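You operate a simulated robot arm through the tools that you are given. There is no shell and no other tool.

Carry out the task below with a simulated robot arm. There is one attempt and no reset: what you move stays moved.

TASK
The wire snapped: thread the respooler again and wind 8 metres.
Fine: tension dial down to the spool's mark, bead to its block and then to the round post, brake off to wind and on at the end.

The check looks at the end state, three seconds after you hand in, the way a careful person would. Anything else that was tipped, shoved, dropped, spilled or broken makes it a failure.

THE ROBOT
A 7-joint arm with a two-finger parallel gripper, fixed in place. Base frame: the origin is at the foot of the arm, x ahead of it, y to its left, z up. Units: mm, degrees, N and s.
With the tool pointing down near the work surface it reaches from about 400 to 900 mm from the base axis. Its first joint turns from -143.0 to 143.0 degrees. Payload 3 kg.
Tool frame: the origin (TCP) lies between the finger pads and is the grasp point; the fingertips stand 30 mm ahead of it; z points along the fingers, y is the line along which they close. The gripper opens to 94 mm. The fingers are 28 mm wide and 10 mm thick; the gripper's body (50 by 96 mm) begins 55 mm behind the TCP.
Orientation is that of the tool frame in the base frame, as [roll, pitch, yaw] about the fixed x, y, z axes, in that order (R = Rz(yaw) Ry(pitch) Rx(roll)). With the fingers straight down and closing along the base's y, the tool's x points along the base's -x, its y along +y and its z along -z.

THE INTERFACE
- The arm moves only by the tool move_arm. Its arguments are lists of equal length, an entry for each row: "turn": the turn, a rotation vector about the tool's x, y, z in degrees, a list of three; "dp": the shift along the tool's x, y, z in mm, a list of three; "grip": the finger opening in mm, from 0 to 94. In form: {"turn": [[ax, ay, az], ...], "dp": [[tx, ty, tz], ...], "grip": [grip, ...]}. A call has 1 to 20 rows; each row is the pose to reach, as a shift and turn from the pose commanded when the call began, along the tool's axes at that moment. A row lasts 0.2 s, in which the tool goes at most 50 mm and 8.6 degrees; a call with a longer step from one row to the next is refused whole, and so is a gripper value outside its range. Where a pose cannot be reached the arm comes as near as it can. A force on the tool above 80 N (or 10 N above the force at the start of the call, whichever is more), or a blocked arm, ends the call early, and 0.2 s more pass. Each finger travels about 72 mm/s and halts on what it meets, pressing with about 29 N; the grip force reading is that of the motor and also rises with nothing between the fingers. The clock runs only during rows and for 0.2 s after the last one: add rows that repeat a pose to give the fingers time. The reply holds the time, the measured pose of the TCP, the force on the tool along the base axes, the opening and the grip force, in the units named above and with some noise, with the torque about the TCP (base axes, N m) and any sound that the robot's microphone picked up, and new pictures: "show" is both (left out), scene, wrist or none.
- Cameras (640 x 400 px; columns grow to the right, rows downward): "scene" is fixed at [400.8, 649, 1584.5]; the picture's right is [-0.76, 0.65, 0.00], its down [0.62, 0.71, -0.33] and it looks along [-0.22, -0.25, -0.94] (base axes); focal length 214 px, centre (320, 200). "wrist" rides on the gripper at [76, 14, -103] in the tool frame; the picture's right is [-0.18, 0.98, 0.00], its down [-0.75, -0.14, -0.64] and it looks along [-0.63, -0.12, 0.77] (tool axes); focal length 243 px, centre (320, 200). There is no depth. A picture from a camera that has moved, and an enlarged one, comes with that camera's place and axes in the base frame and with its lens.
- zoom(camera, box): a new picture of the part [left, top, right, bottom] of that camera's present view, enlarged. The clock stands still meanwhile.
- close_job(): hands the job in; it is judged then, once.

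Nothing tells you positions but the pictures and the camera data. Unless the task says otherwise, let go and move clear before handing in.

The tools are called after ">>>" as name(argument=value, ...) on one line, values as JSON. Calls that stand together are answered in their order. move_arm: Moves the arm, as the interface text tells. Its arguments: {"type":"object","properties":{"turn":{"type":"array","items":{"type":"array","items":{"type":"number"}}},"dp":{"type":"array","items":{"type":"array","items":{"type":"number"}}},"grip":{"type":"array","items":{"type":"number"}},"show":{"type":"string","enum":["both","scene","wrist","none"]}},"required":["turn","dp","grip"]} The other tools are called the same way: zoom (camera, box) takes an enlarged picture of a part of a camera's view; close_job () hands the job in.

At the start:

```text
t: 0.0
position: [209.9, 507.5, 1251.1]
tool_rot: [180.0, 0.1, 179.9]
contact_force: [0.2, 0.6, 0.0]
moment: [0.02, 0.04, 0.01]
finger_gap: 94.0
grip_force: 0.1
```

scene: 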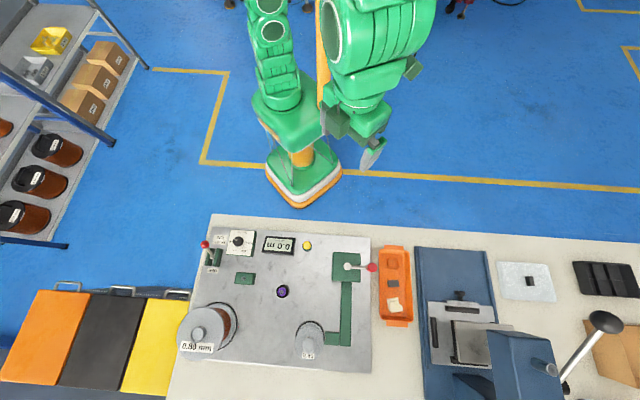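
wrist: 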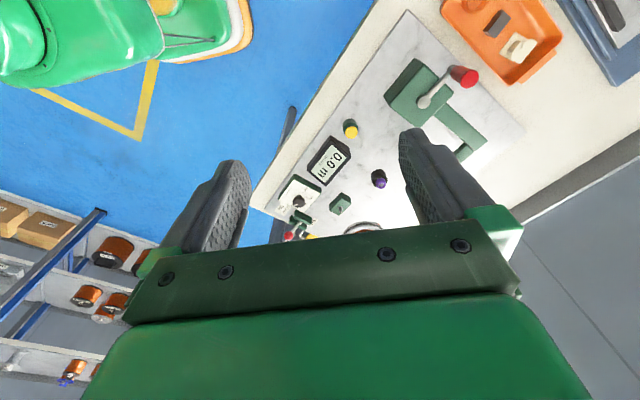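

I see a respooler plate on the bench with a spool, a dial, a counter, a crank and a brake lever. I'll zoom in to identify each part before moving.

>>> zoom(camera="scene", box=[170, 210, 300, 291])

>>> zoom(camera="scene", box=[170, 280, 300, 361])

>>> zoom(camera="scene", box=[270, 230, 420, 324])

>>> zoom(camera="scene", box=[270, 290, 420, 384])

>>> zoom(camera="scene", box=[160, 200, 440, 375])

```text
4.92 times, centred on (235, 250) of scene
camera zoom: at [400.8, 649.0, 1584.5], right [-0.76, 0.65, 0.0], down [0.62, 0.71, -0.33], along [-0.22, -0.25, -0.94], focal length 1056 px, centre (738, -49)
```

zoom: 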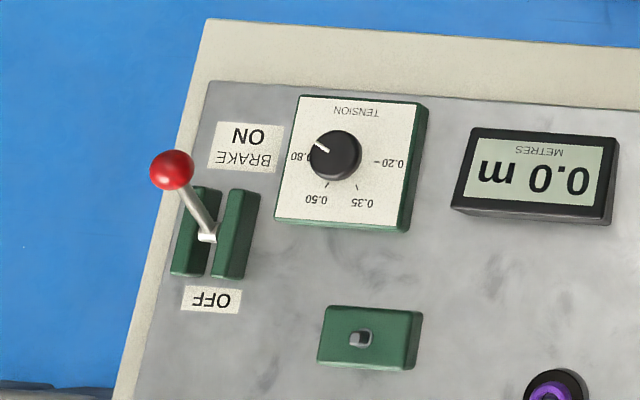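

```text
4.92 times, centred on (235, 320) of scene
camera zoom: at [400.8, 649.0, 1584.5], right [-0.76, 0.65, 0.0], down [0.62, 0.71, -0.33], along [-0.22, -0.25, -0.94], focal length 1056 px, centre (738, -393)
```

zoom: 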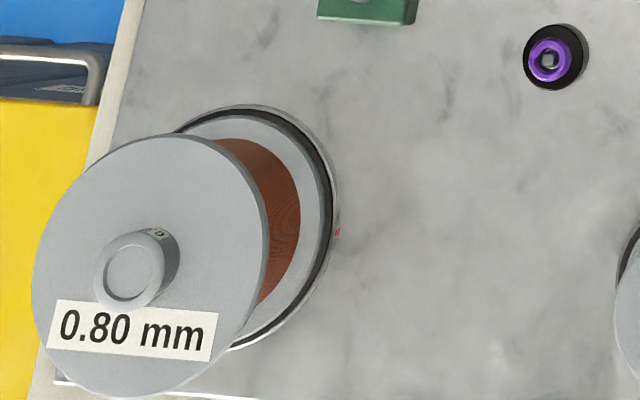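

```text
4.26 times, centred on (345, 277) of scene
camera zoom: at [400.8, 649.0, 1584.5], right [-0.76, 0.65, 0.0], down [0.62, 0.71, -0.33], along [-0.22, -0.25, -0.94], focal length 913 px, centre (214, -128)
```

zoom: 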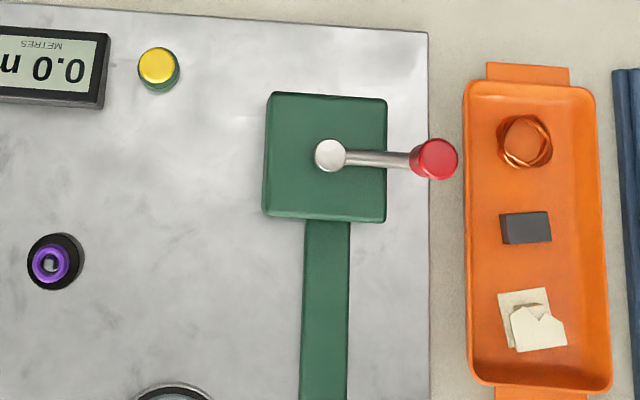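

```text
4.26 times, centred on (345, 337) of scene
camera zoom: at [400.8, 649.0, 1584.5], right [-0.76, 0.65, 0.0], down [0.62, 0.71, -0.33], along [-0.22, -0.25, -0.94], focal length 913 px, centre (214, -383)
```

zoom: 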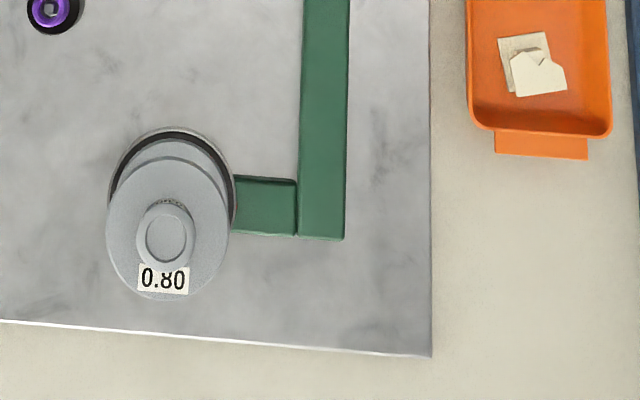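

```text
2.29 times, centred on (300, 288) of scene
camera zoom: at [400.8, 649.0, 1584.5], right [-0.76, 0.65, 0.0], down [0.62, 0.71, -0.33], along [-0.22, -0.25, -0.94], focal length 490 px, centre (366, 0)
```

zoom: 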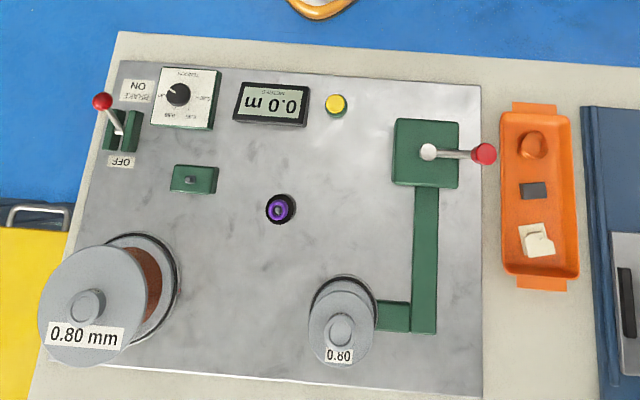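

The bench runs diagonally to the base axes at roughly 800 mm high. I still need to find the bead and read the dial, so I'll zoom in further.

>>> zoom(camera="scene", box=[222, 225, 262, 250])

>>> zoom(camera="scene", box=[230, 270, 262, 290])

>>> zoom(camera="scene", box=[220, 300, 260, 325])

>>> zoom(camera="scene", box=[267, 281, 299, 301])

>>> zoom(camera="scene", box=[175, 300, 239, 340])

>>> zoom(camera="scene", box=[290, 315, 338, 345])

>>> zoom(camera="scene", box=[195, 232, 227, 252])

>>> zoom(camera="wrist", box=[260, 80, 420, 180])

```text
16.00 times, centred on (242, 238) of scene
camera zoom: at [400.8, 649.0, 1584.5], right [-0.76, 0.65, 0.0], down [0.62, 0.71, -0.33], along [-0.22, -0.25, -0.94], focal length 3432 px, centre (1568, -400)
```

zoom: 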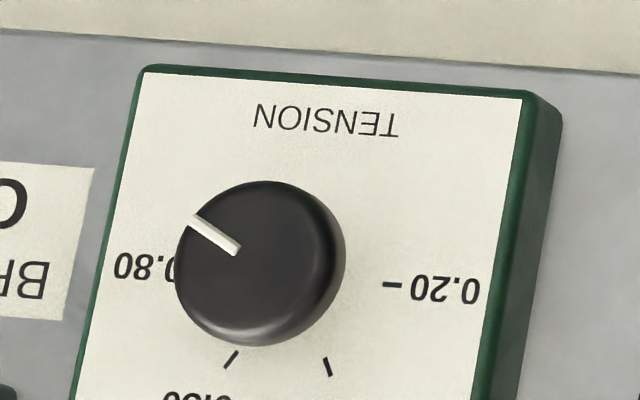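

```text
16.00 times, centred on (246, 280) of scene
camera zoom: at [400.8, 649.0, 1584.5], right [-0.76, 0.65, 0.0], down [0.62, 0.71, -0.33], along [-0.22, -0.25, -0.94], focal length 3432 px, centre (1504, -1080)
```

zoom: 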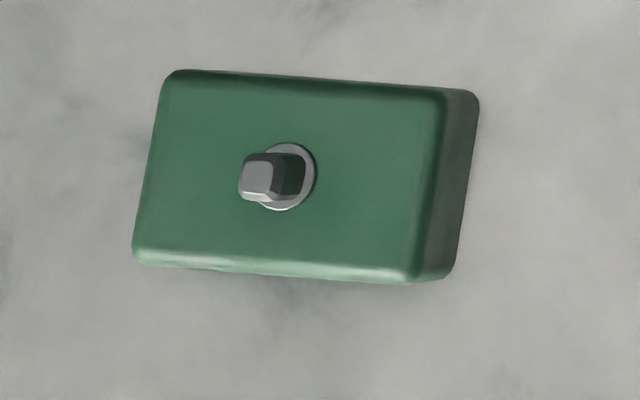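

```text
16.00 times, centred on (240, 312) of scene
camera zoom: at [400.8, 649.0, 1584.5], right [-0.76, 0.65, 0.0], down [0.62, 0.71, -0.33], along [-0.22, -0.25, -0.94], focal length 3432 px, centre (1600, -1600)
```

zoom: 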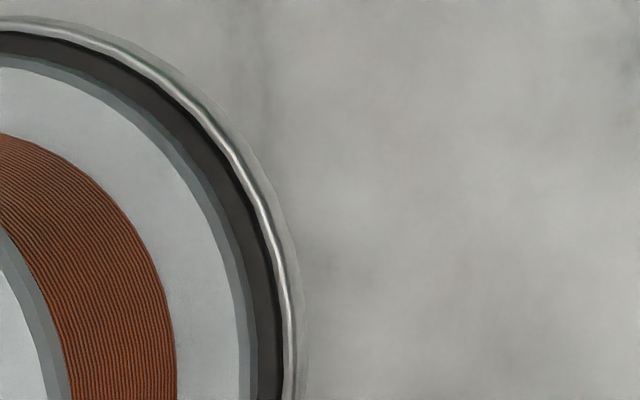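

```text
16.00 times, centred on (283, 291) of scene
camera zoom: at [400.8, 649.0, 1584.5], right [-0.76, 0.65, 0.0], down [0.62, 0.71, -0.33], along [-0.22, -0.25, -0.94], focal length 3432 px, centre (912, -1256)
```

zoom: 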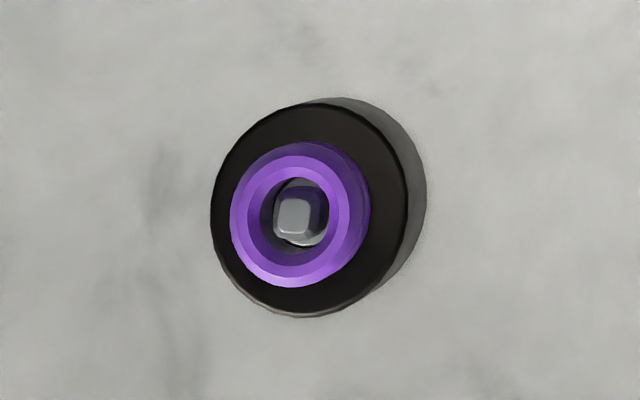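

```text
10.00 times, centred on (207, 320) of scene
camera zoom: at [400.8, 649.0, 1584.5], right [-0.76, 0.65, 0.0], down [0.62, 0.71, -0.33], along [-0.22, -0.25, -0.94], focal length 2145 px, centre (1450, -1000)
```

zoom: 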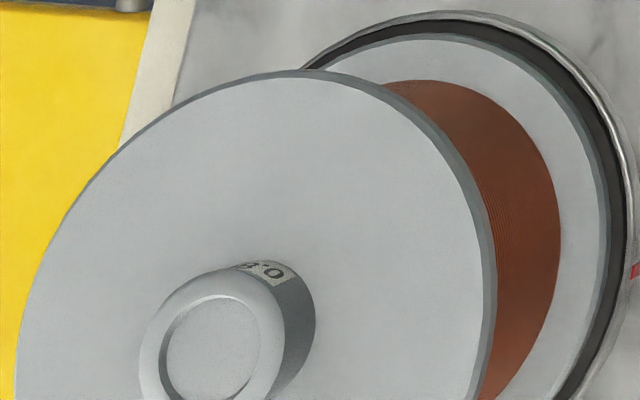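

```text
13.33 times, centred on (314, 330) of scene
camera zoom: at [400.8, 649.0, 1584.5], right [-0.76, 0.65, 0.0], down [0.62, 0.71, -0.33], along [-0.22, -0.25, -0.94], focal length 2860 px, centre (400, -1533)
```

zoom: 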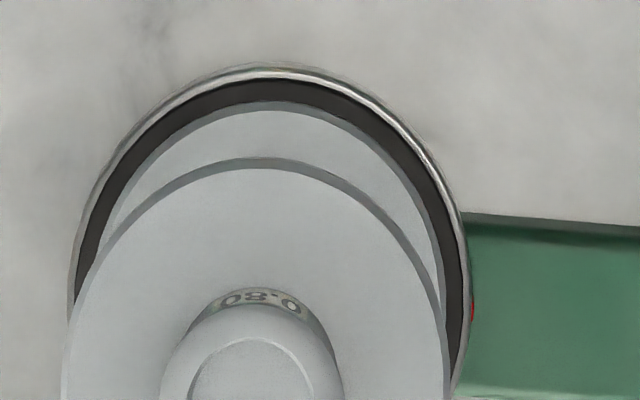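

```text
16.00 times, centred on (211, 242) of scene
camera zoom: at [400.8, 649.0, 1584.5], right [-0.76, 0.65, 0.0], down [0.62, 0.71, -0.33], along [-0.22, -0.25, -0.94], focal length 3432 px, centre (2064, -472)
```

zoom: 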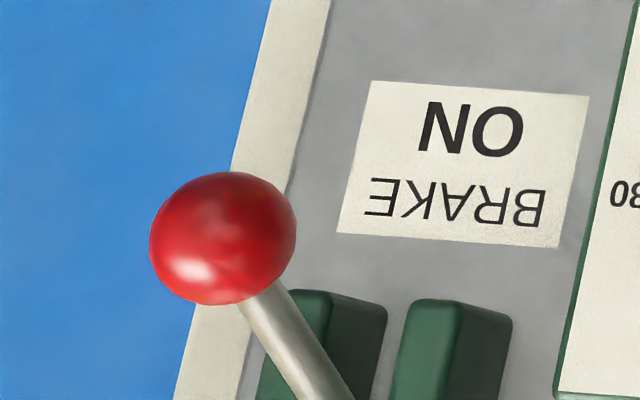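

```text
4.00 times, centred on (340, 130) of wrist
camera zoom: at [133.7, 523.4, 1354.2], right [0.18, 0.98, 0.0], down [0.75, -0.14, 0.64], along [0.63, -0.12, -0.77], focal length 970 px, centre (240, 480)
```

zoom: 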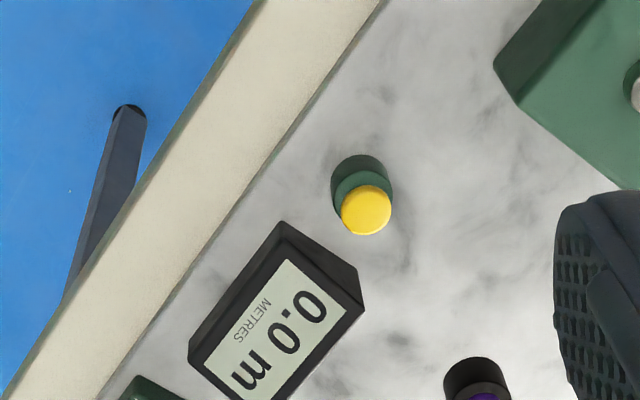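

I can't see the loose wire or its bead from here. I'll move the arm in above the plate and turn it square to the bench for closer wrist views.

>>> move_arm(turn=[[0, 0, -5], [0, 0, -10], [0, 0, -15], [0, 0, -20], [0, 0, -25], [0, 0, -30], [0, 0, -35], [0, 0, -40], [0, 0, -45], [0, 0, -45]], dp=[[-27, -11, 15], [-54, -22, 30], [-81, -33, 45], [-108, -44, 60], [-135, -55, 75], [-162, -66, 90], [-190, -78, 105], [-220, -90, 120], [-250, -105, 135], [-271, -111, 150]], grip=[94, 94, 94, 94, 94, 94, 94, 94, 94, 94])

```text
t: 2.2
position: [479.3, 397.7, 1101.4]
tool_rot: [179.9, 0.1, -135.0]
contact_force: [-0.1, 0.0, 0.6]
moment: [-0.01, -0.01, 0.0]
finger_gap: 94.1
grip_force: 0.2
camera wrist: at [415.6, 355.4, 1203.9], right [-0.57, 0.82, 0.0], down [0.63, 0.43, 0.64], along [0.53, 0.36, -0.77], focal length 243 px, centre (320, 200)
```

scene: 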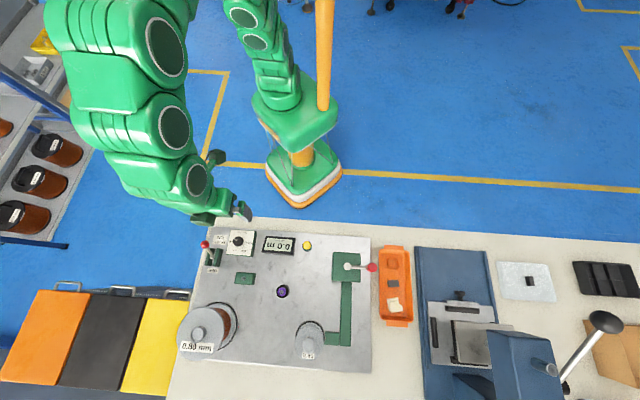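
wrist: 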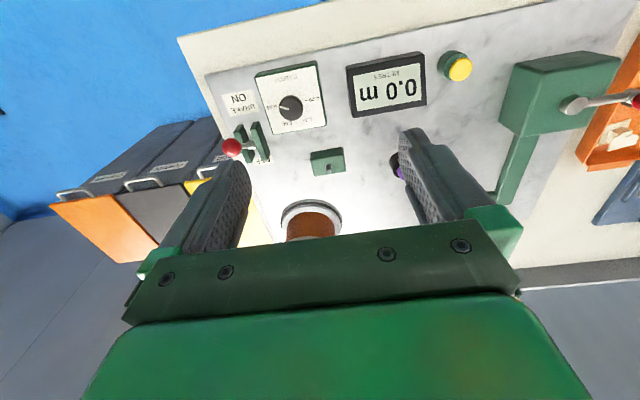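

>>> zoom(camera="wrist", box=[260, 50, 440, 162])

>>> zoom(camera="wrist", box=[240, 140, 416, 250])

>>> zoom(camera="wrist", box=[300, 140, 360, 178])

>>> zoom(camera="wrist", box=[205, 110, 285, 160])

```text
3.56 times, centred on (350, 106) of wrist
camera zoom: at [415.6, 355.4, 1203.9], right [-0.57, 0.82, 0.0], down [0.63, 0.43, 0.64], along [0.53, 0.36, -0.77], focal length 863 px, centre (213, 534)
```

zoom: 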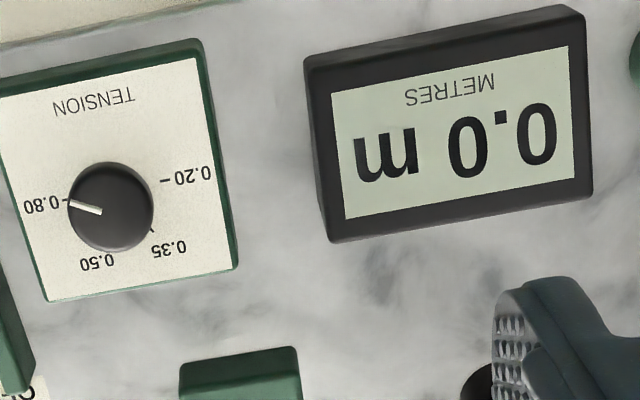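

```text
3.64 times, centred on (328, 195) of wrist
camera zoom: at [415.6, 355.4, 1203.9], right [-0.57, 0.82, 0.0], down [0.63, 0.43, 0.64], along [0.53, 0.36, -0.77], focal length 882 px, centre (291, 218)
```

zoom: 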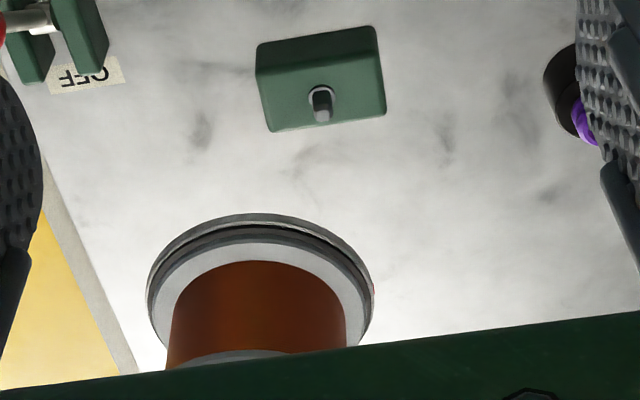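

```text
10.53 times, centred on (330, 159) of wrist
camera zoom: at [415.6, 355.4, 1203.9], right [-0.57, 0.82, 0.0], down [0.63, 0.43, 0.64], along [0.53, 0.36, -0.77], focal length 2554 px, centre (215, 632)
```

zoom: 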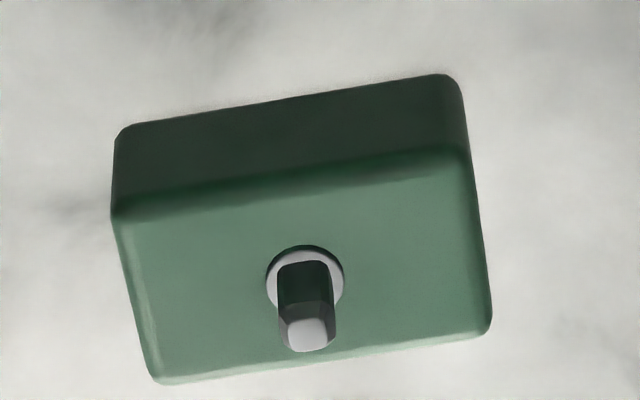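

```text
8.00 times, centred on (245, 135) of wrist
camera zoom: at [415.6, 355.4, 1203.9], right [-0.57, 0.82, 0.0], down [0.63, 0.43, 0.64], along [0.53, 0.36, -0.77], focal length 1941 px, centre (920, 720)
```

zoom: 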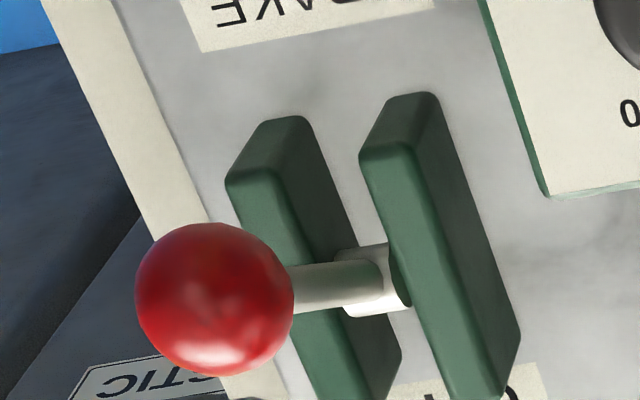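

The dial pointer sits past the 0.80 tick. The green block carries a small upright square peg, and the black round post carries a similar peg with a purple ring around it. I'll tilt the camera to look straight down over the far half of the plate for the bead.

>>> move_arm(turn=[[0, 5, 0], [0, 10, 0], [0, 15, 0], [0, 20, 0], [0, 25, 0], [0, 30, 0], [0, 35, 0], [0, 39, 0], [0, 39, 0]], dp=[[-25, 10, 0], [-50, 20, 0], [-75, 30, 0], [-100, 40, 0], [-125, 50, 0], [-150, 60, 0], [-175, 70, 0], [-200, 78, 0], [-200, 78, 0]], grip=[94, 94, 94, 94, 94, 94, 94, 94, 94])

```text
t: 4.2
position: [427.0, 488.6, 962.3]
tool_rot: [179.9, -36.0, -135.1]
contact_force: [-0.4, -0.4, 0.2]
moment: [0.0, 0.04, 0.0]
finger_gap: 94.0
grip_force: 0.1
out of reach, approached as far as the arm can: row 4, 5, 6, 7, 8, 9
camera wrist: at [415.3, 498.9, 1090.0], right [-0.59, 0.8, -0.11], down [0.8, 0.6, 0.08], along [0.13, -0.04, -0.99], focal length 243 px, centre (320, 200)
```

scene: 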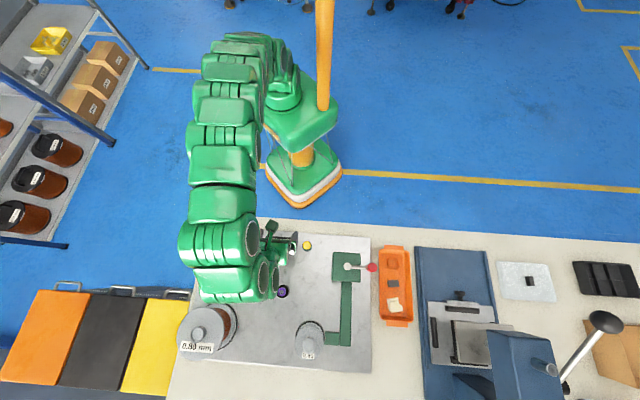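
wrist: 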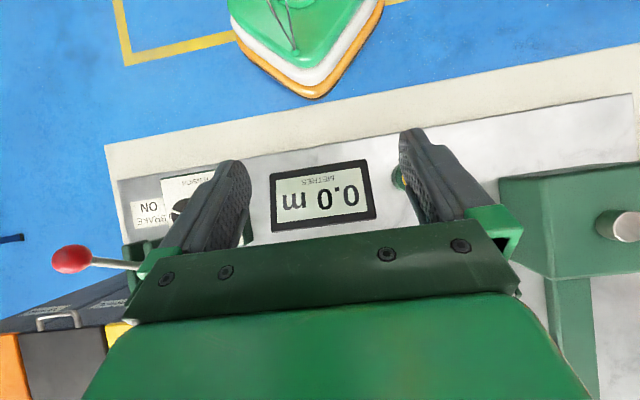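

That tilt was beyond reach, so the arm stopped short and low. I'll return to an upright tool at a safe height.

>>> move_arm(turn=[[0, -5, 0], [0, -10, 0], [0, -15, 0], [0, -20, 0], [0, -25, 0], [0, -30, 0], [0, -35, 0], [0, -39, 0], [0, -39, 0]], dp=[[20, 0, 8], [40, 0, 16], [60, 0, 25], [80, 0, 33], [100, 0, 41], [120, 0, 50], [140, 0, 58], [163, 0, 68], [163, 0, 68]], grip=[94, 94, 94, 94, 94, 94, 94, 94, 94])

```text
t: 6.2
position: [302.2, 366.7, 1000.3]
tool_rot: [179.9, 3.1, -135.0]
contact_force: [0.9, 0.8, -0.1]
moment: [0.04, 0.0, 0.02]
finger_gap: 94.0
grip_force: 0.1
camera wrist: at [235.5, 319.8, 1098.5], right [-0.57, 0.82, 0.01], down [0.61, 0.41, 0.68], along [0.56, 0.39, -0.73], focal length 243 px, centre (320, 200)
```

scene: 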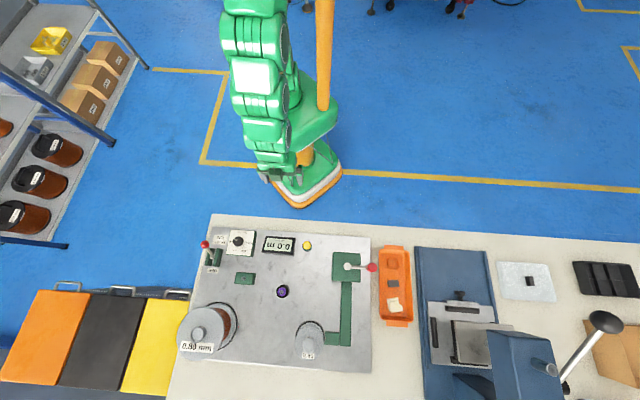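
wrist: 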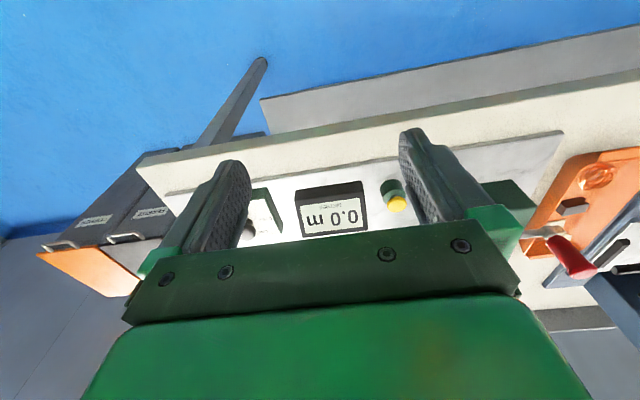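

>>> zoom(camera="wrist", box=[230, 120, 430, 245])

>>> zoom(camera="wrist", box=[480, 120, 640, 280])

>>> zoom(camera="scene", box=[375, 245, 415, 325])

>>> zoom(camera="scene", box=[170, 330, 250, 380])

>>> zoom(camera="scene", box=[290, 315, 370, 365])

>>> zoom(camera="scene", box=[480, 240, 640, 340])

>>> zoom(camera="scene", box=[400, 280, 640, 400])

```text
3.20 times, centred on (330, 182) of wrist
camera zoom: at [235.5, 319.8, 1098.5], right [-0.57, 0.82, 0.01], down [0.61, 0.41, 0.68], along [0.56, 0.39, -0.73], focal length 776 px, centre (288, 256)
```

zoom: 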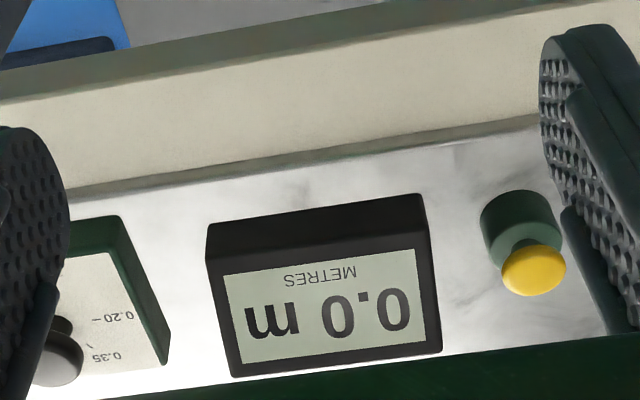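

```text
2.50 times, centred on (560, 200) of wrist
camera zoom: at [235.5, 319.8, 1098.5], right [-0.57, 0.82, 0.01], down [0.61, 0.41, 0.68], along [0.56, 0.39, -0.73], focal length 606 px, centre (-280, 200)
```

zoom: 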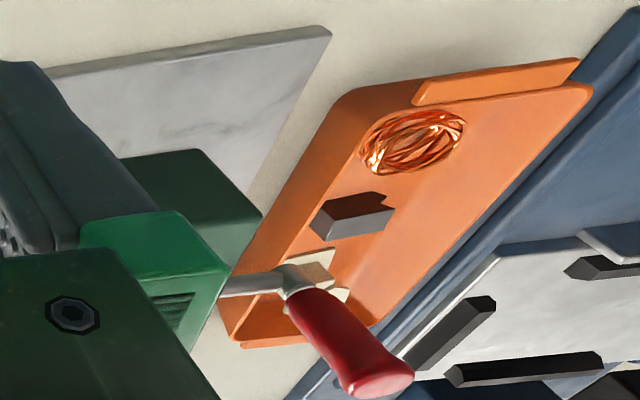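

```text
5.00 times, centred on (395, 285) of scene
camera zoom: at [400.8, 649.0, 1584.5], right [-0.76, 0.65, 0.0], down [0.62, 0.71, -0.33], along [-0.22, -0.25, -0.94], focal length 1072 px, centre (-55, -225)
```

zoom: 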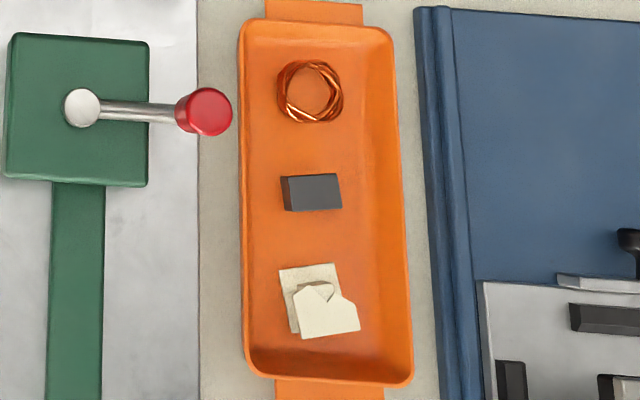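

```text
8.00 times, centred on (210, 355) of scene
camera zoom: at [400.8, 649.0, 1584.5], right [-0.76, 0.65, 0.0], down [0.62, 0.71, -0.33], along [-0.22, -0.25, -0.94], focal length 1716 px, centre (1200, -1040)
```

zoom: 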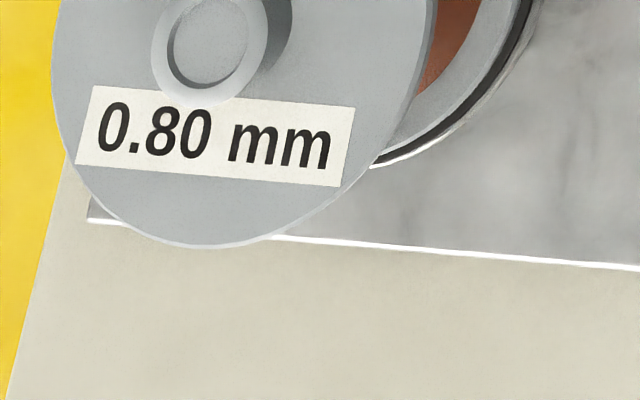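

```text
8.00 times, centred on (330, 340) of scene
camera zoom: at [400.8, 649.0, 1584.5], right [-0.76, 0.65, 0.0], down [0.62, 0.71, -0.33], along [-0.22, -0.25, -0.94], focal length 1716 px, centre (240, -920)
```

zoom: 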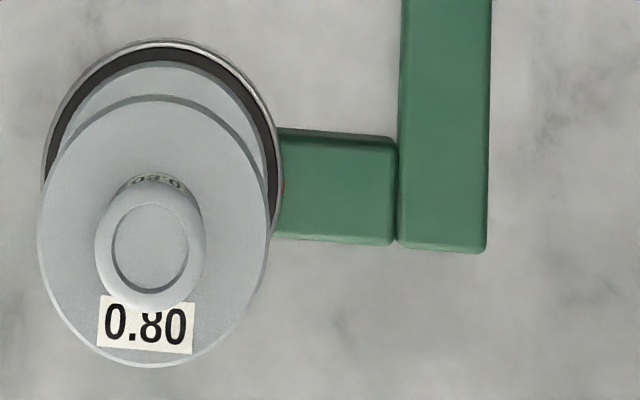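

```text
4.00 times, centred on (560, 290) of scene
camera zoom: at [400.8, 649.0, 1584.5], right [-0.76, 0.65, 0.0], down [0.62, 0.71, -0.33], along [-0.22, -0.25, -0.94], focal length 858 px, centre (-640, -160)
```

zoom: 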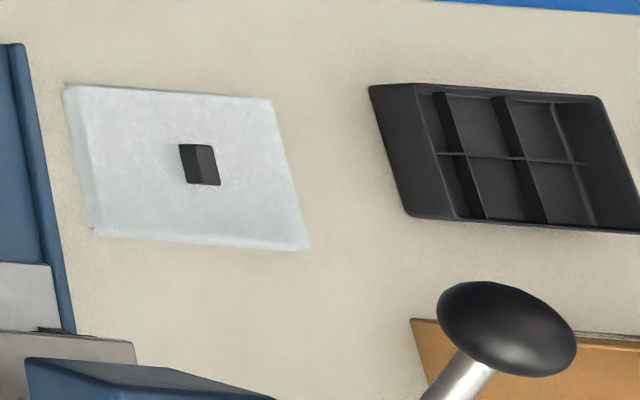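

```text
2.67 times, centred on (520, 340) of scene
camera zoom: at [400.8, 649.0, 1584.5], right [-0.76, 0.65, 0.0], down [0.62, 0.71, -0.33], along [-0.22, -0.25, -0.94], focal length 572 px, centre (-213, -173)
```

zoom: 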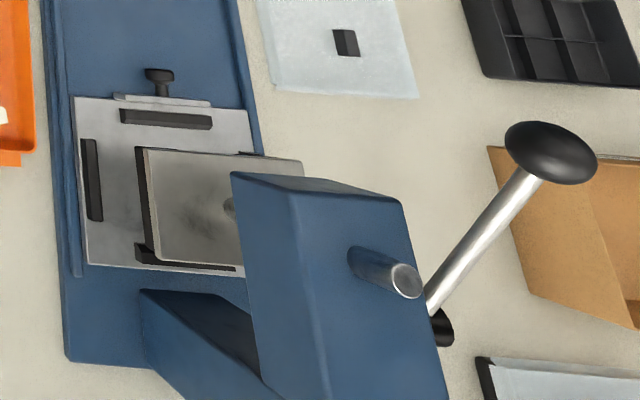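

>>> zoom(camera="scene", box=[230, 322, 246, 332])

>>> zoom(camera="scene", box=[318, 333, 334, 343])

>>> zoom(camera="scene", box=[277, 286, 289, 295])

>>> zoom(camera="scene", box=[200, 240, 224, 270])

>>> zoom(camera="scene", box=[260, 230, 320, 260])

```text
16.00 times, centred on (238, 327) of scene
camera zoom: at [400.8, 649.0, 1584.5], right [-0.76, 0.65, 0.0], down [0.62, 0.71, -0.33], along [-0.22, -0.25, -0.94], focal length 3432 px, centre (1632, -1832)
```

zoom: 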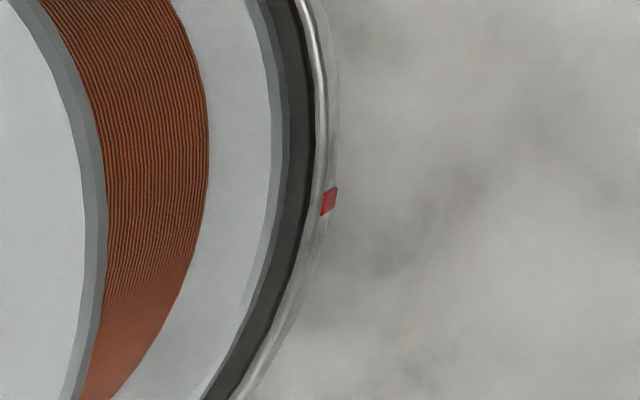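

```text
16.00 times, centred on (326, 338) of scene
camera zoom: at [400.8, 649.0, 1584.5], right [-0.76, 0.65, 0.0], down [0.62, 0.71, -0.33], along [-0.22, -0.25, -0.94], focal length 3432 px, centre (224, -2008)
```

zoom: 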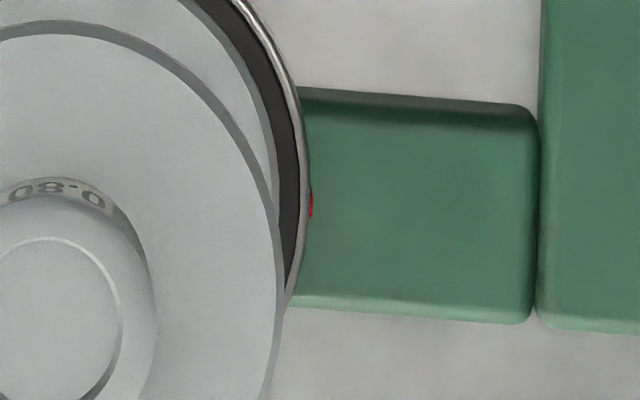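

```text
16.00 times, centred on (283, 290) of scene
camera zoom: at [400.8, 649.0, 1584.5], right [-0.76, 0.65, 0.0], down [0.62, 0.71, -0.33], along [-0.22, -0.25, -0.94], focal length 3432 px, centre (912, -1248)
```

zoom: 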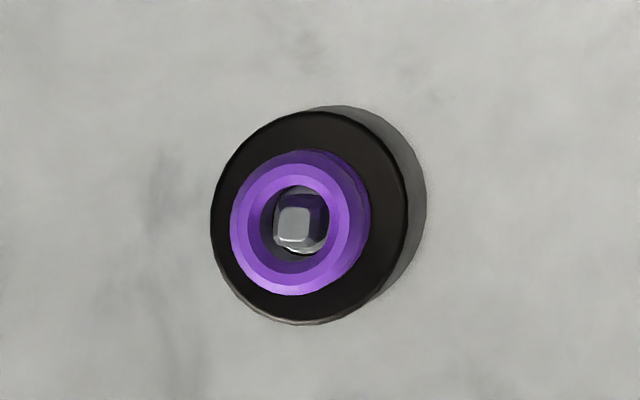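

```text
13.33 times, centred on (212, 255) of scene
camera zoom: at [400.8, 649.0, 1584.5], right [-0.76, 0.65, 0.0], down [0.62, 0.71, -0.33], along [-0.22, -0.25, -0.94], focal length 2860 px, centre (1760, -533)
```

zoom: 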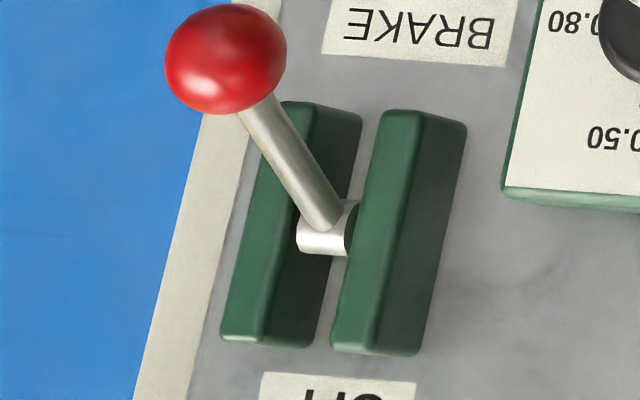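

```text
10.67 times, centred on (290, 245) of scene
camera zoom: at [400.8, 649.0, 1584.5], right [-0.76, 0.65, 0.0], down [0.62, 0.71, -0.33], along [-0.22, -0.25, -0.94], focal length 2288 px, centre (640, -280)
```

zoom: 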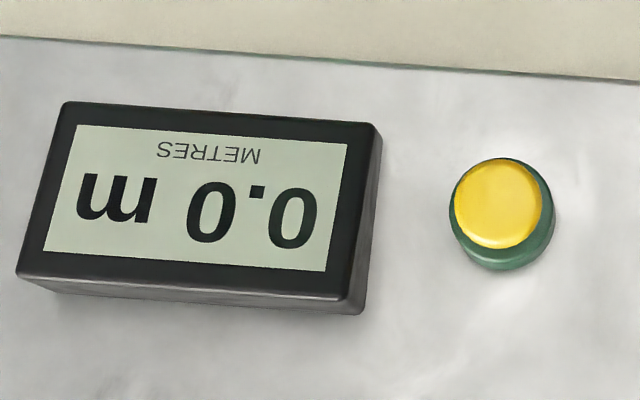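

The only candidate for the bead is the purple ring standing on the black round post's peg. I'll bring the wrist camera close to it and the nearby block to check.

>>> move_arm(turn=[[0, 0, 0], [0, 0, 0], [0, 1, 0], [0, 2, 0], [0, 3, 0], [0, 3, 0], [0, 3, 0]], dp=[[-40, 2, 9], [-80, 4, 18], [-120, 6, 27], [-160, 8, 36], [-200, 10, 45], [-244, 10, 53], [-244, 10, 53]], grip=[94, 94, 94, 94, 94, 94, 94])

```text
t: 7.8
position: [470.8, 546.7, 963.6]
tool_rot: [179.9, 0.0, -135.0]
contact_force: [0.3, 0.1, -0.9]
moment: [0.05, -0.03, -0.03]
finger_gap: 94.0
grip_force: 0.0
camera wrist: at [407.1, 503.6, 1066.0], right [-0.56, 0.83, 0.0], down [0.63, 0.43, 0.64], along [0.53, 0.36, -0.77], focal length 243 px, centre (320, 200)
```

scene: 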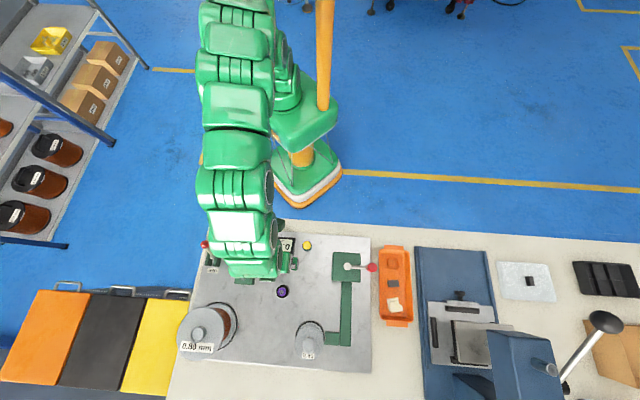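
wrist: 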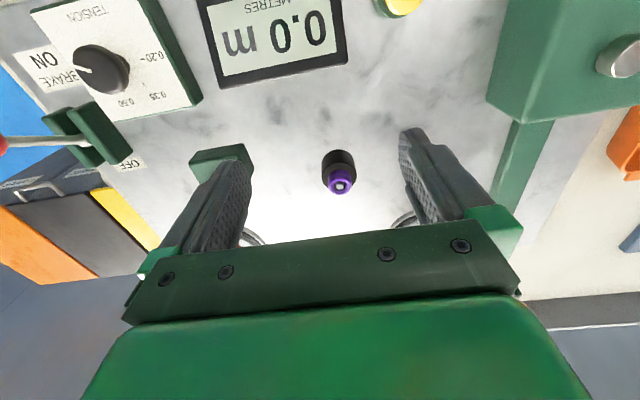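

>>> zoom(camera="wrist", box=[308, 145, 372, 200])

>>> zoom(camera="wrist", box=[230, 140, 420, 250])

>>> zoom(camera="wrist", box=[20, 0, 220, 125])

```text
7.27 times, centred on (340, 172) of wrist
camera zoom: at [407.1, 503.6, 1066.0], right [-0.56, 0.83, 0.0], down [0.63, 0.43, 0.64], along [0.53, 0.36, -0.77], focal length 1764 px, centre (174, 400)
```

zoom: 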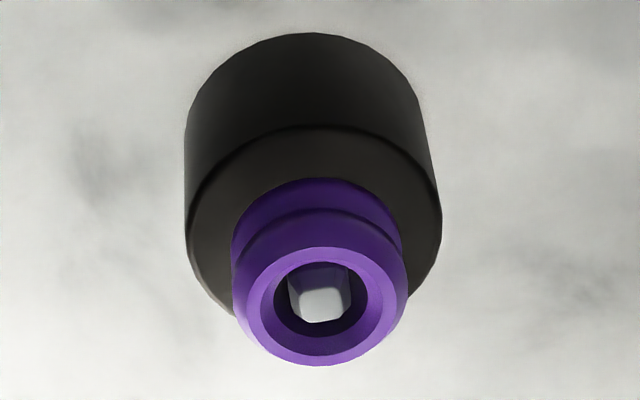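

```text
3.37 times, centred on (325, 195) of wrist
camera zoom: at [407.1, 503.6, 1066.0], right [-0.56, 0.83, 0.0], down [0.63, 0.43, 0.64], along [0.53, 0.36, -0.77], focal length 817 px, centre (303, 217)
```

zoom: 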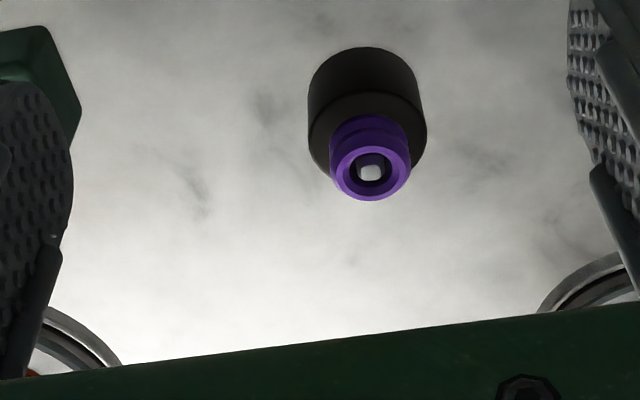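

```text
3.20 times, centred on (120, 62) of wrist
camera zoom: at [407.1, 503.6, 1066.0], right [-0.56, 0.83, 0.0], down [0.63, 0.43, 0.64], along [0.53, 0.36, -0.77], focal length 776 px, centre (960, 640)
```

zoom: 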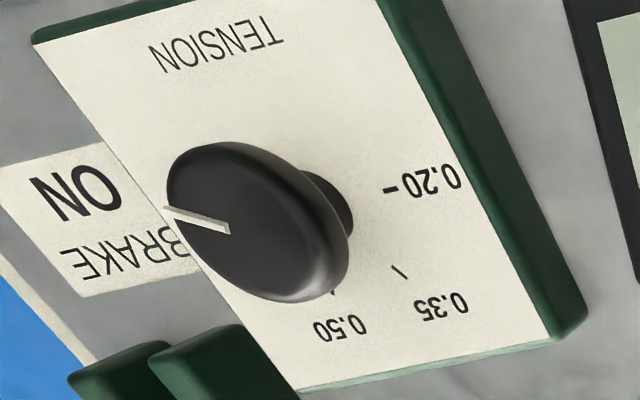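

The bead is the purple flanged ring, standing on the black round post at about a=60, b=803 in bench coordinates. The brake lever is leaning to ON. I'll start with the tension dial and move above it for a closer look.

>>> move_arm(turn=[[0, 0, 0], [0, 0, 0], [0, 0, 0], [0, 0, 0], [0, 0, 0]], dp=[[16, -41, 5], [32, -82, 10], [48, -123, 15], [65, -165, 20], [65, -165, 20]], grip=[94, 94, 80, 70, 60], show="wrist")

```text
t: 9.0
position: [539.4, 384.3, 939.6]
tool_rot: [-180.0, -0.1, -135.1]
contact_force: [-0.1, 0.1, -0.6]
moment: [-0.04, 0.02, 0.01]
finger_gap: 59.9
grip_force: 0.0
camera wrist: at [475.5, 340.9, 1042.3], right [-0.57, 0.82, 0.0], down [0.63, 0.43, 0.64], along [0.53, 0.36, -0.77], focal length 243 px, centre (320, 200)
```

wrist: 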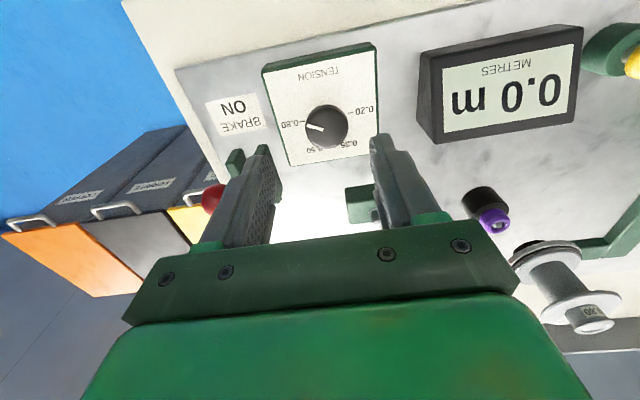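

>>> zoom(camera="wrist", box=[256, 36, 396, 180])

>>> zoom(camera="wrist", box=[450, 170, 640, 350])

```text
2.78 times, centred on (326, 108) of wrist
camera zoom: at [475.5, 340.9, 1042.3], right [-0.57, 0.82, 0.0], down [0.63, 0.43, 0.64], along [0.53, 0.36, -0.77], focal length 674 px, centre (303, 456)
```

zoom: 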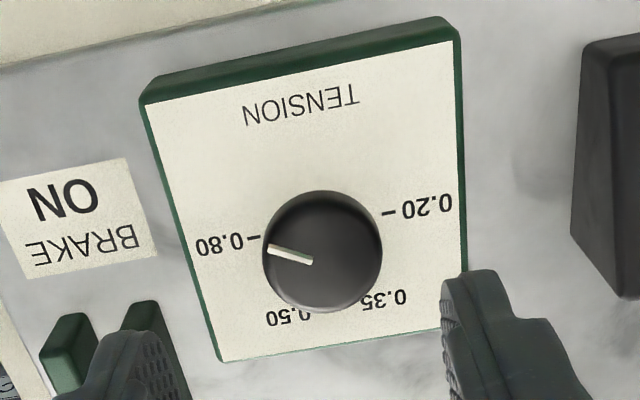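

```text
2.22 times, centred on (545, 260) of wrist
camera zoom: at [475.5, 340.9, 1042.3], right [-0.57, 0.82, 0.0], down [0.63, 0.43, 0.64], along [0.53, 0.36, -0.77], focal length 539 px, centre (-180, 67)
```

zoom: 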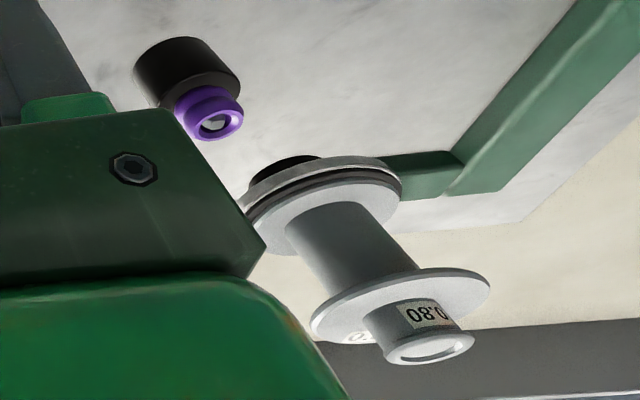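

The pointer sits about 30° past the 0.80 tick, so it needs turning counterclockwise. I take the knob to be at a≈-106, b≈657 with its top near z≈859, and I'll descend partway over it to check alignment.

>>> move_arm(turn=[[0, 0, 0], [0, 0, 0], [0, 0, 0]], dp=[[-4, 4, 20], [-4, 4, 42], [-4, 4, 42]], grip=[60, 60, 60], show="wrist")

>>> zoom(camera="wrist", box=[220, 60, 440, 220])

>>> zoom(camera="scene", box=[195, 220, 275, 270])

```text
t: 9.8
position: [538.5, 390.5, 897.3]
tool_rot: [-180.0, 0.0, -134.9]
contact_force: [-0.3, 0.2, 0.7]
moment: [-0.02, -0.02, -0.01]
finger_gap: 59.9
grip_force: 0.0
camera wrist: at [475.0, 347.6, 999.4], right [-0.56, 0.83, 0.0], down [0.63, 0.43, 0.64], along [0.53, 0.36, -0.77], focal length 243 px, centre (320, 200)
```

wrist: 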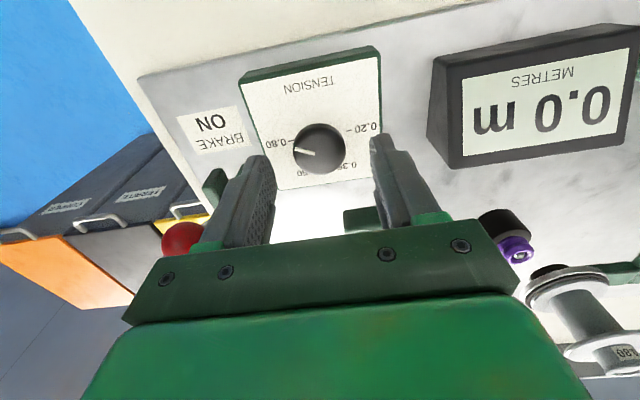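

```text
2.50 times, centred on (330, 140) of wrist
camera zoom: at [475.0, 347.6, 999.4], right [-0.56, 0.83, 0.0], down [0.63, 0.43, 0.64], along [0.53, 0.36, -0.77], focal length 606 px, centre (295, 350)
```

zoom: 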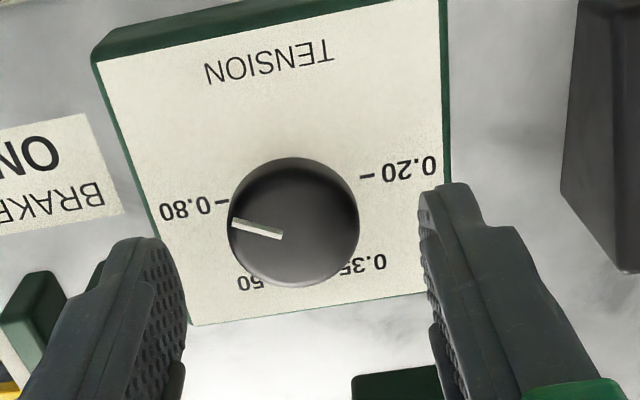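

```text
8.00 times, centred on (235, 245) of scene
camera zoom: at [400.8, 649.0, 1584.5], right [-0.76, 0.65, 0.0], down [0.62, 0.71, -0.33], along [-0.22, -0.25, -0.94], focal length 1716 px, centre (1000, -160)
```

zoom: 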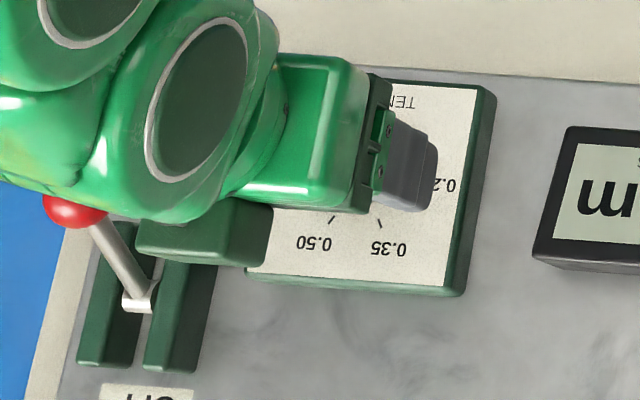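

The knob is centred between the fingers. I'll lower 25 mm so the tips straddle it, then close.

>>> move_arm(turn=[[0, 0, 0], [0, 0, 0], [0, 0, 0], [0, 0, 0], [0, 0, 0]], dp=[[-1, 0, 13], [-1, 0, 25], [-1, 0, 25], [-1, 0, 25], [-1, 0, 25]], grip=[60, 60, 40, 25, 25], show="wrist")

>>> zoom(camera="wrist", box=[220, 60, 440, 220])

```text
t: 11.0
position: [539.2, 392.6, 870.8]
tool_rot: [180.0, 0.0, -135.1]
contact_force: [-4.9, 7.3, 0.1]
moment: [0.41, -0.23, -0.05]
finger_gap: 33.5
grip_force: 45.1
camera wrist: at [476.5, 348.9, 974.0], right [-0.56, 0.83, 0.0], down [0.63, 0.43, 0.64], along [0.53, 0.36, -0.77], focal length 243 px, centre (320, 200)
```

wrist: 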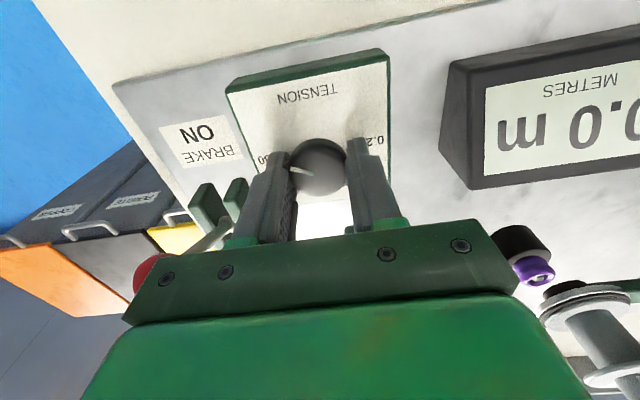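

```text
2.50 times, centred on (330, 140) of wrist
camera zoom: at [476.5, 348.9, 974.0], right [-0.56, 0.83, 0.0], down [0.63, 0.43, 0.64], along [0.53, 0.36, -0.77], focal length 606 px, centre (295, 350)
```

zoom: 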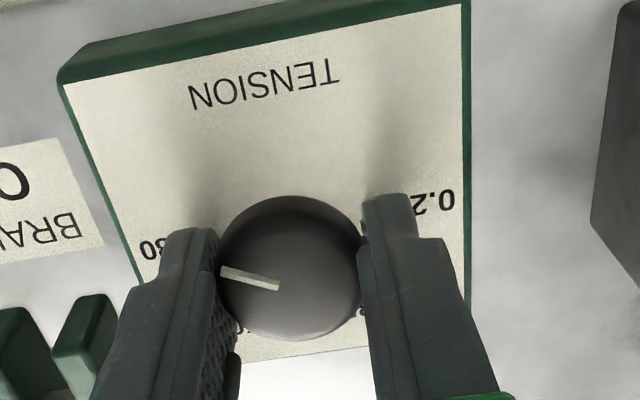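

>>> move_arm(turn=[[0, 0, -5], [0, 0, -10], [0, 0, -15], [0, 0, -20], [0, 0, -25], [0, 0, -25]], dp=[[0, 1, 0], [0, 1, 0], [0, 1, 0], [0, 1, 0], [0, 1, 0], [0, 1, 0]], grip=[25, 25, 25, 25, 25, 25], show="wrist")

>>> zoom(camera="wrist", box=[220, 60, 440, 220])

```text
t: 12.4
position: [538.2, 391.5, 872.9]
tool_rot: [179.9, -0.1, -110.0]
contact_force: [-19.1, 30.9, -25.2]
moment: [0.53, 0.14, -0.08]
finger_gap: 33.1
grip_force: 45.2
camera wrist: at [499.7, 326.5, 974.7], right [-0.86, 0.51, 0.0], down [0.39, 0.66, 0.64], along [0.33, 0.55, -0.77], focal length 243 px, centre (320, 200)
```

wrist: 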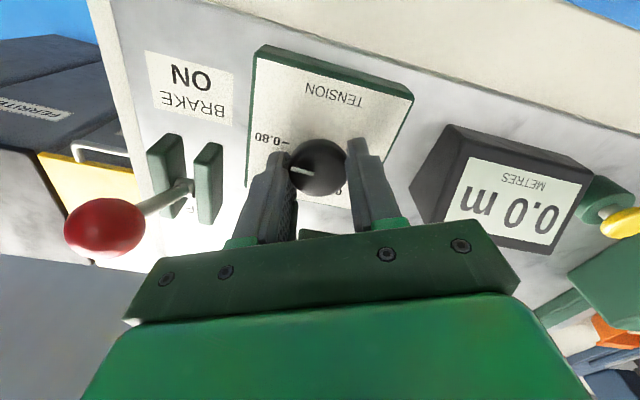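

```text
2.50 times, centred on (330, 140) of wrist
camera zoom: at [499.7, 326.5, 974.7], right [-0.86, 0.51, 0.0], down [0.39, 0.66, 0.64], along [0.33, 0.55, -0.77], focal length 606 px, centre (295, 350)
```

zoom: 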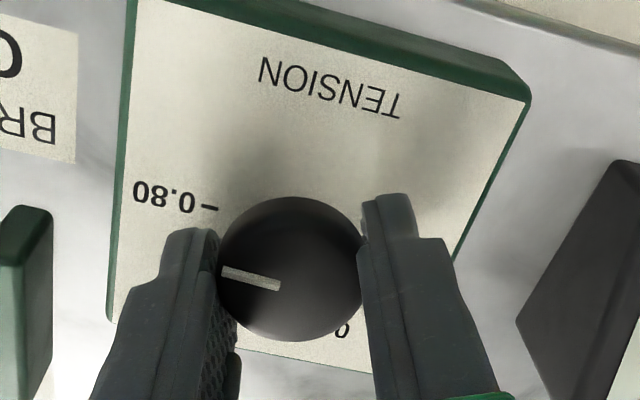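

>>> zoom(camera="wrist", box=[270, 120, 370, 200])

>>> zoom(camera="scene", box=[220, 225, 260, 260])

```text
5.00 times, centred on (320, 160) of wrist
camera zoom: at [499.7, 326.5, 974.7], right [-0.86, 0.51, 0.0], down [0.39, 0.66, 0.64], along [0.33, 0.55, -0.77], focal length 1213 px, centre (320, 400)
```

zoom: 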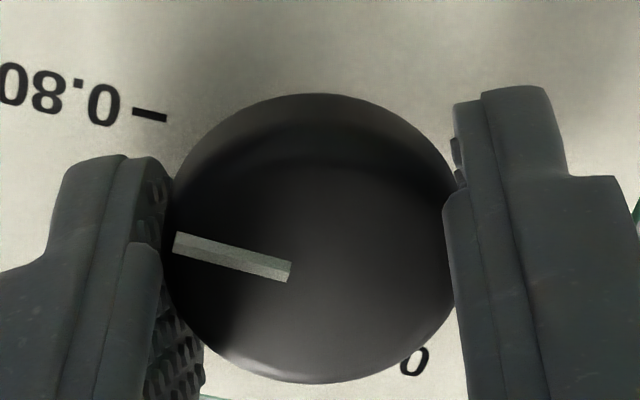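

```text
11.43 times, centred on (240, 242) of scene
camera zoom: at [400.8, 649.0, 1584.5], right [-0.76, 0.65, 0.0], down [0.62, 0.71, -0.33], along [-0.22, -0.25, -0.94], focal length 2451 px, centre (1234, -286)
```

zoom: 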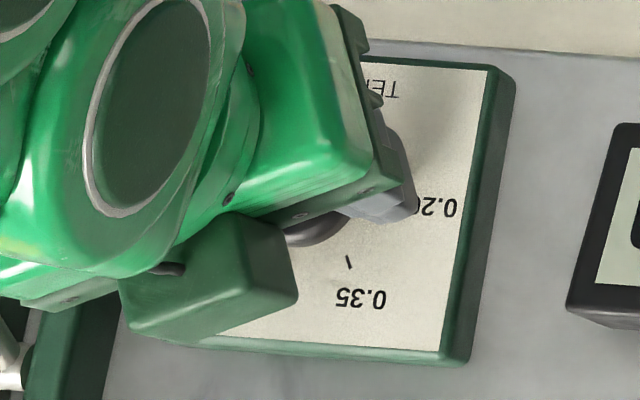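

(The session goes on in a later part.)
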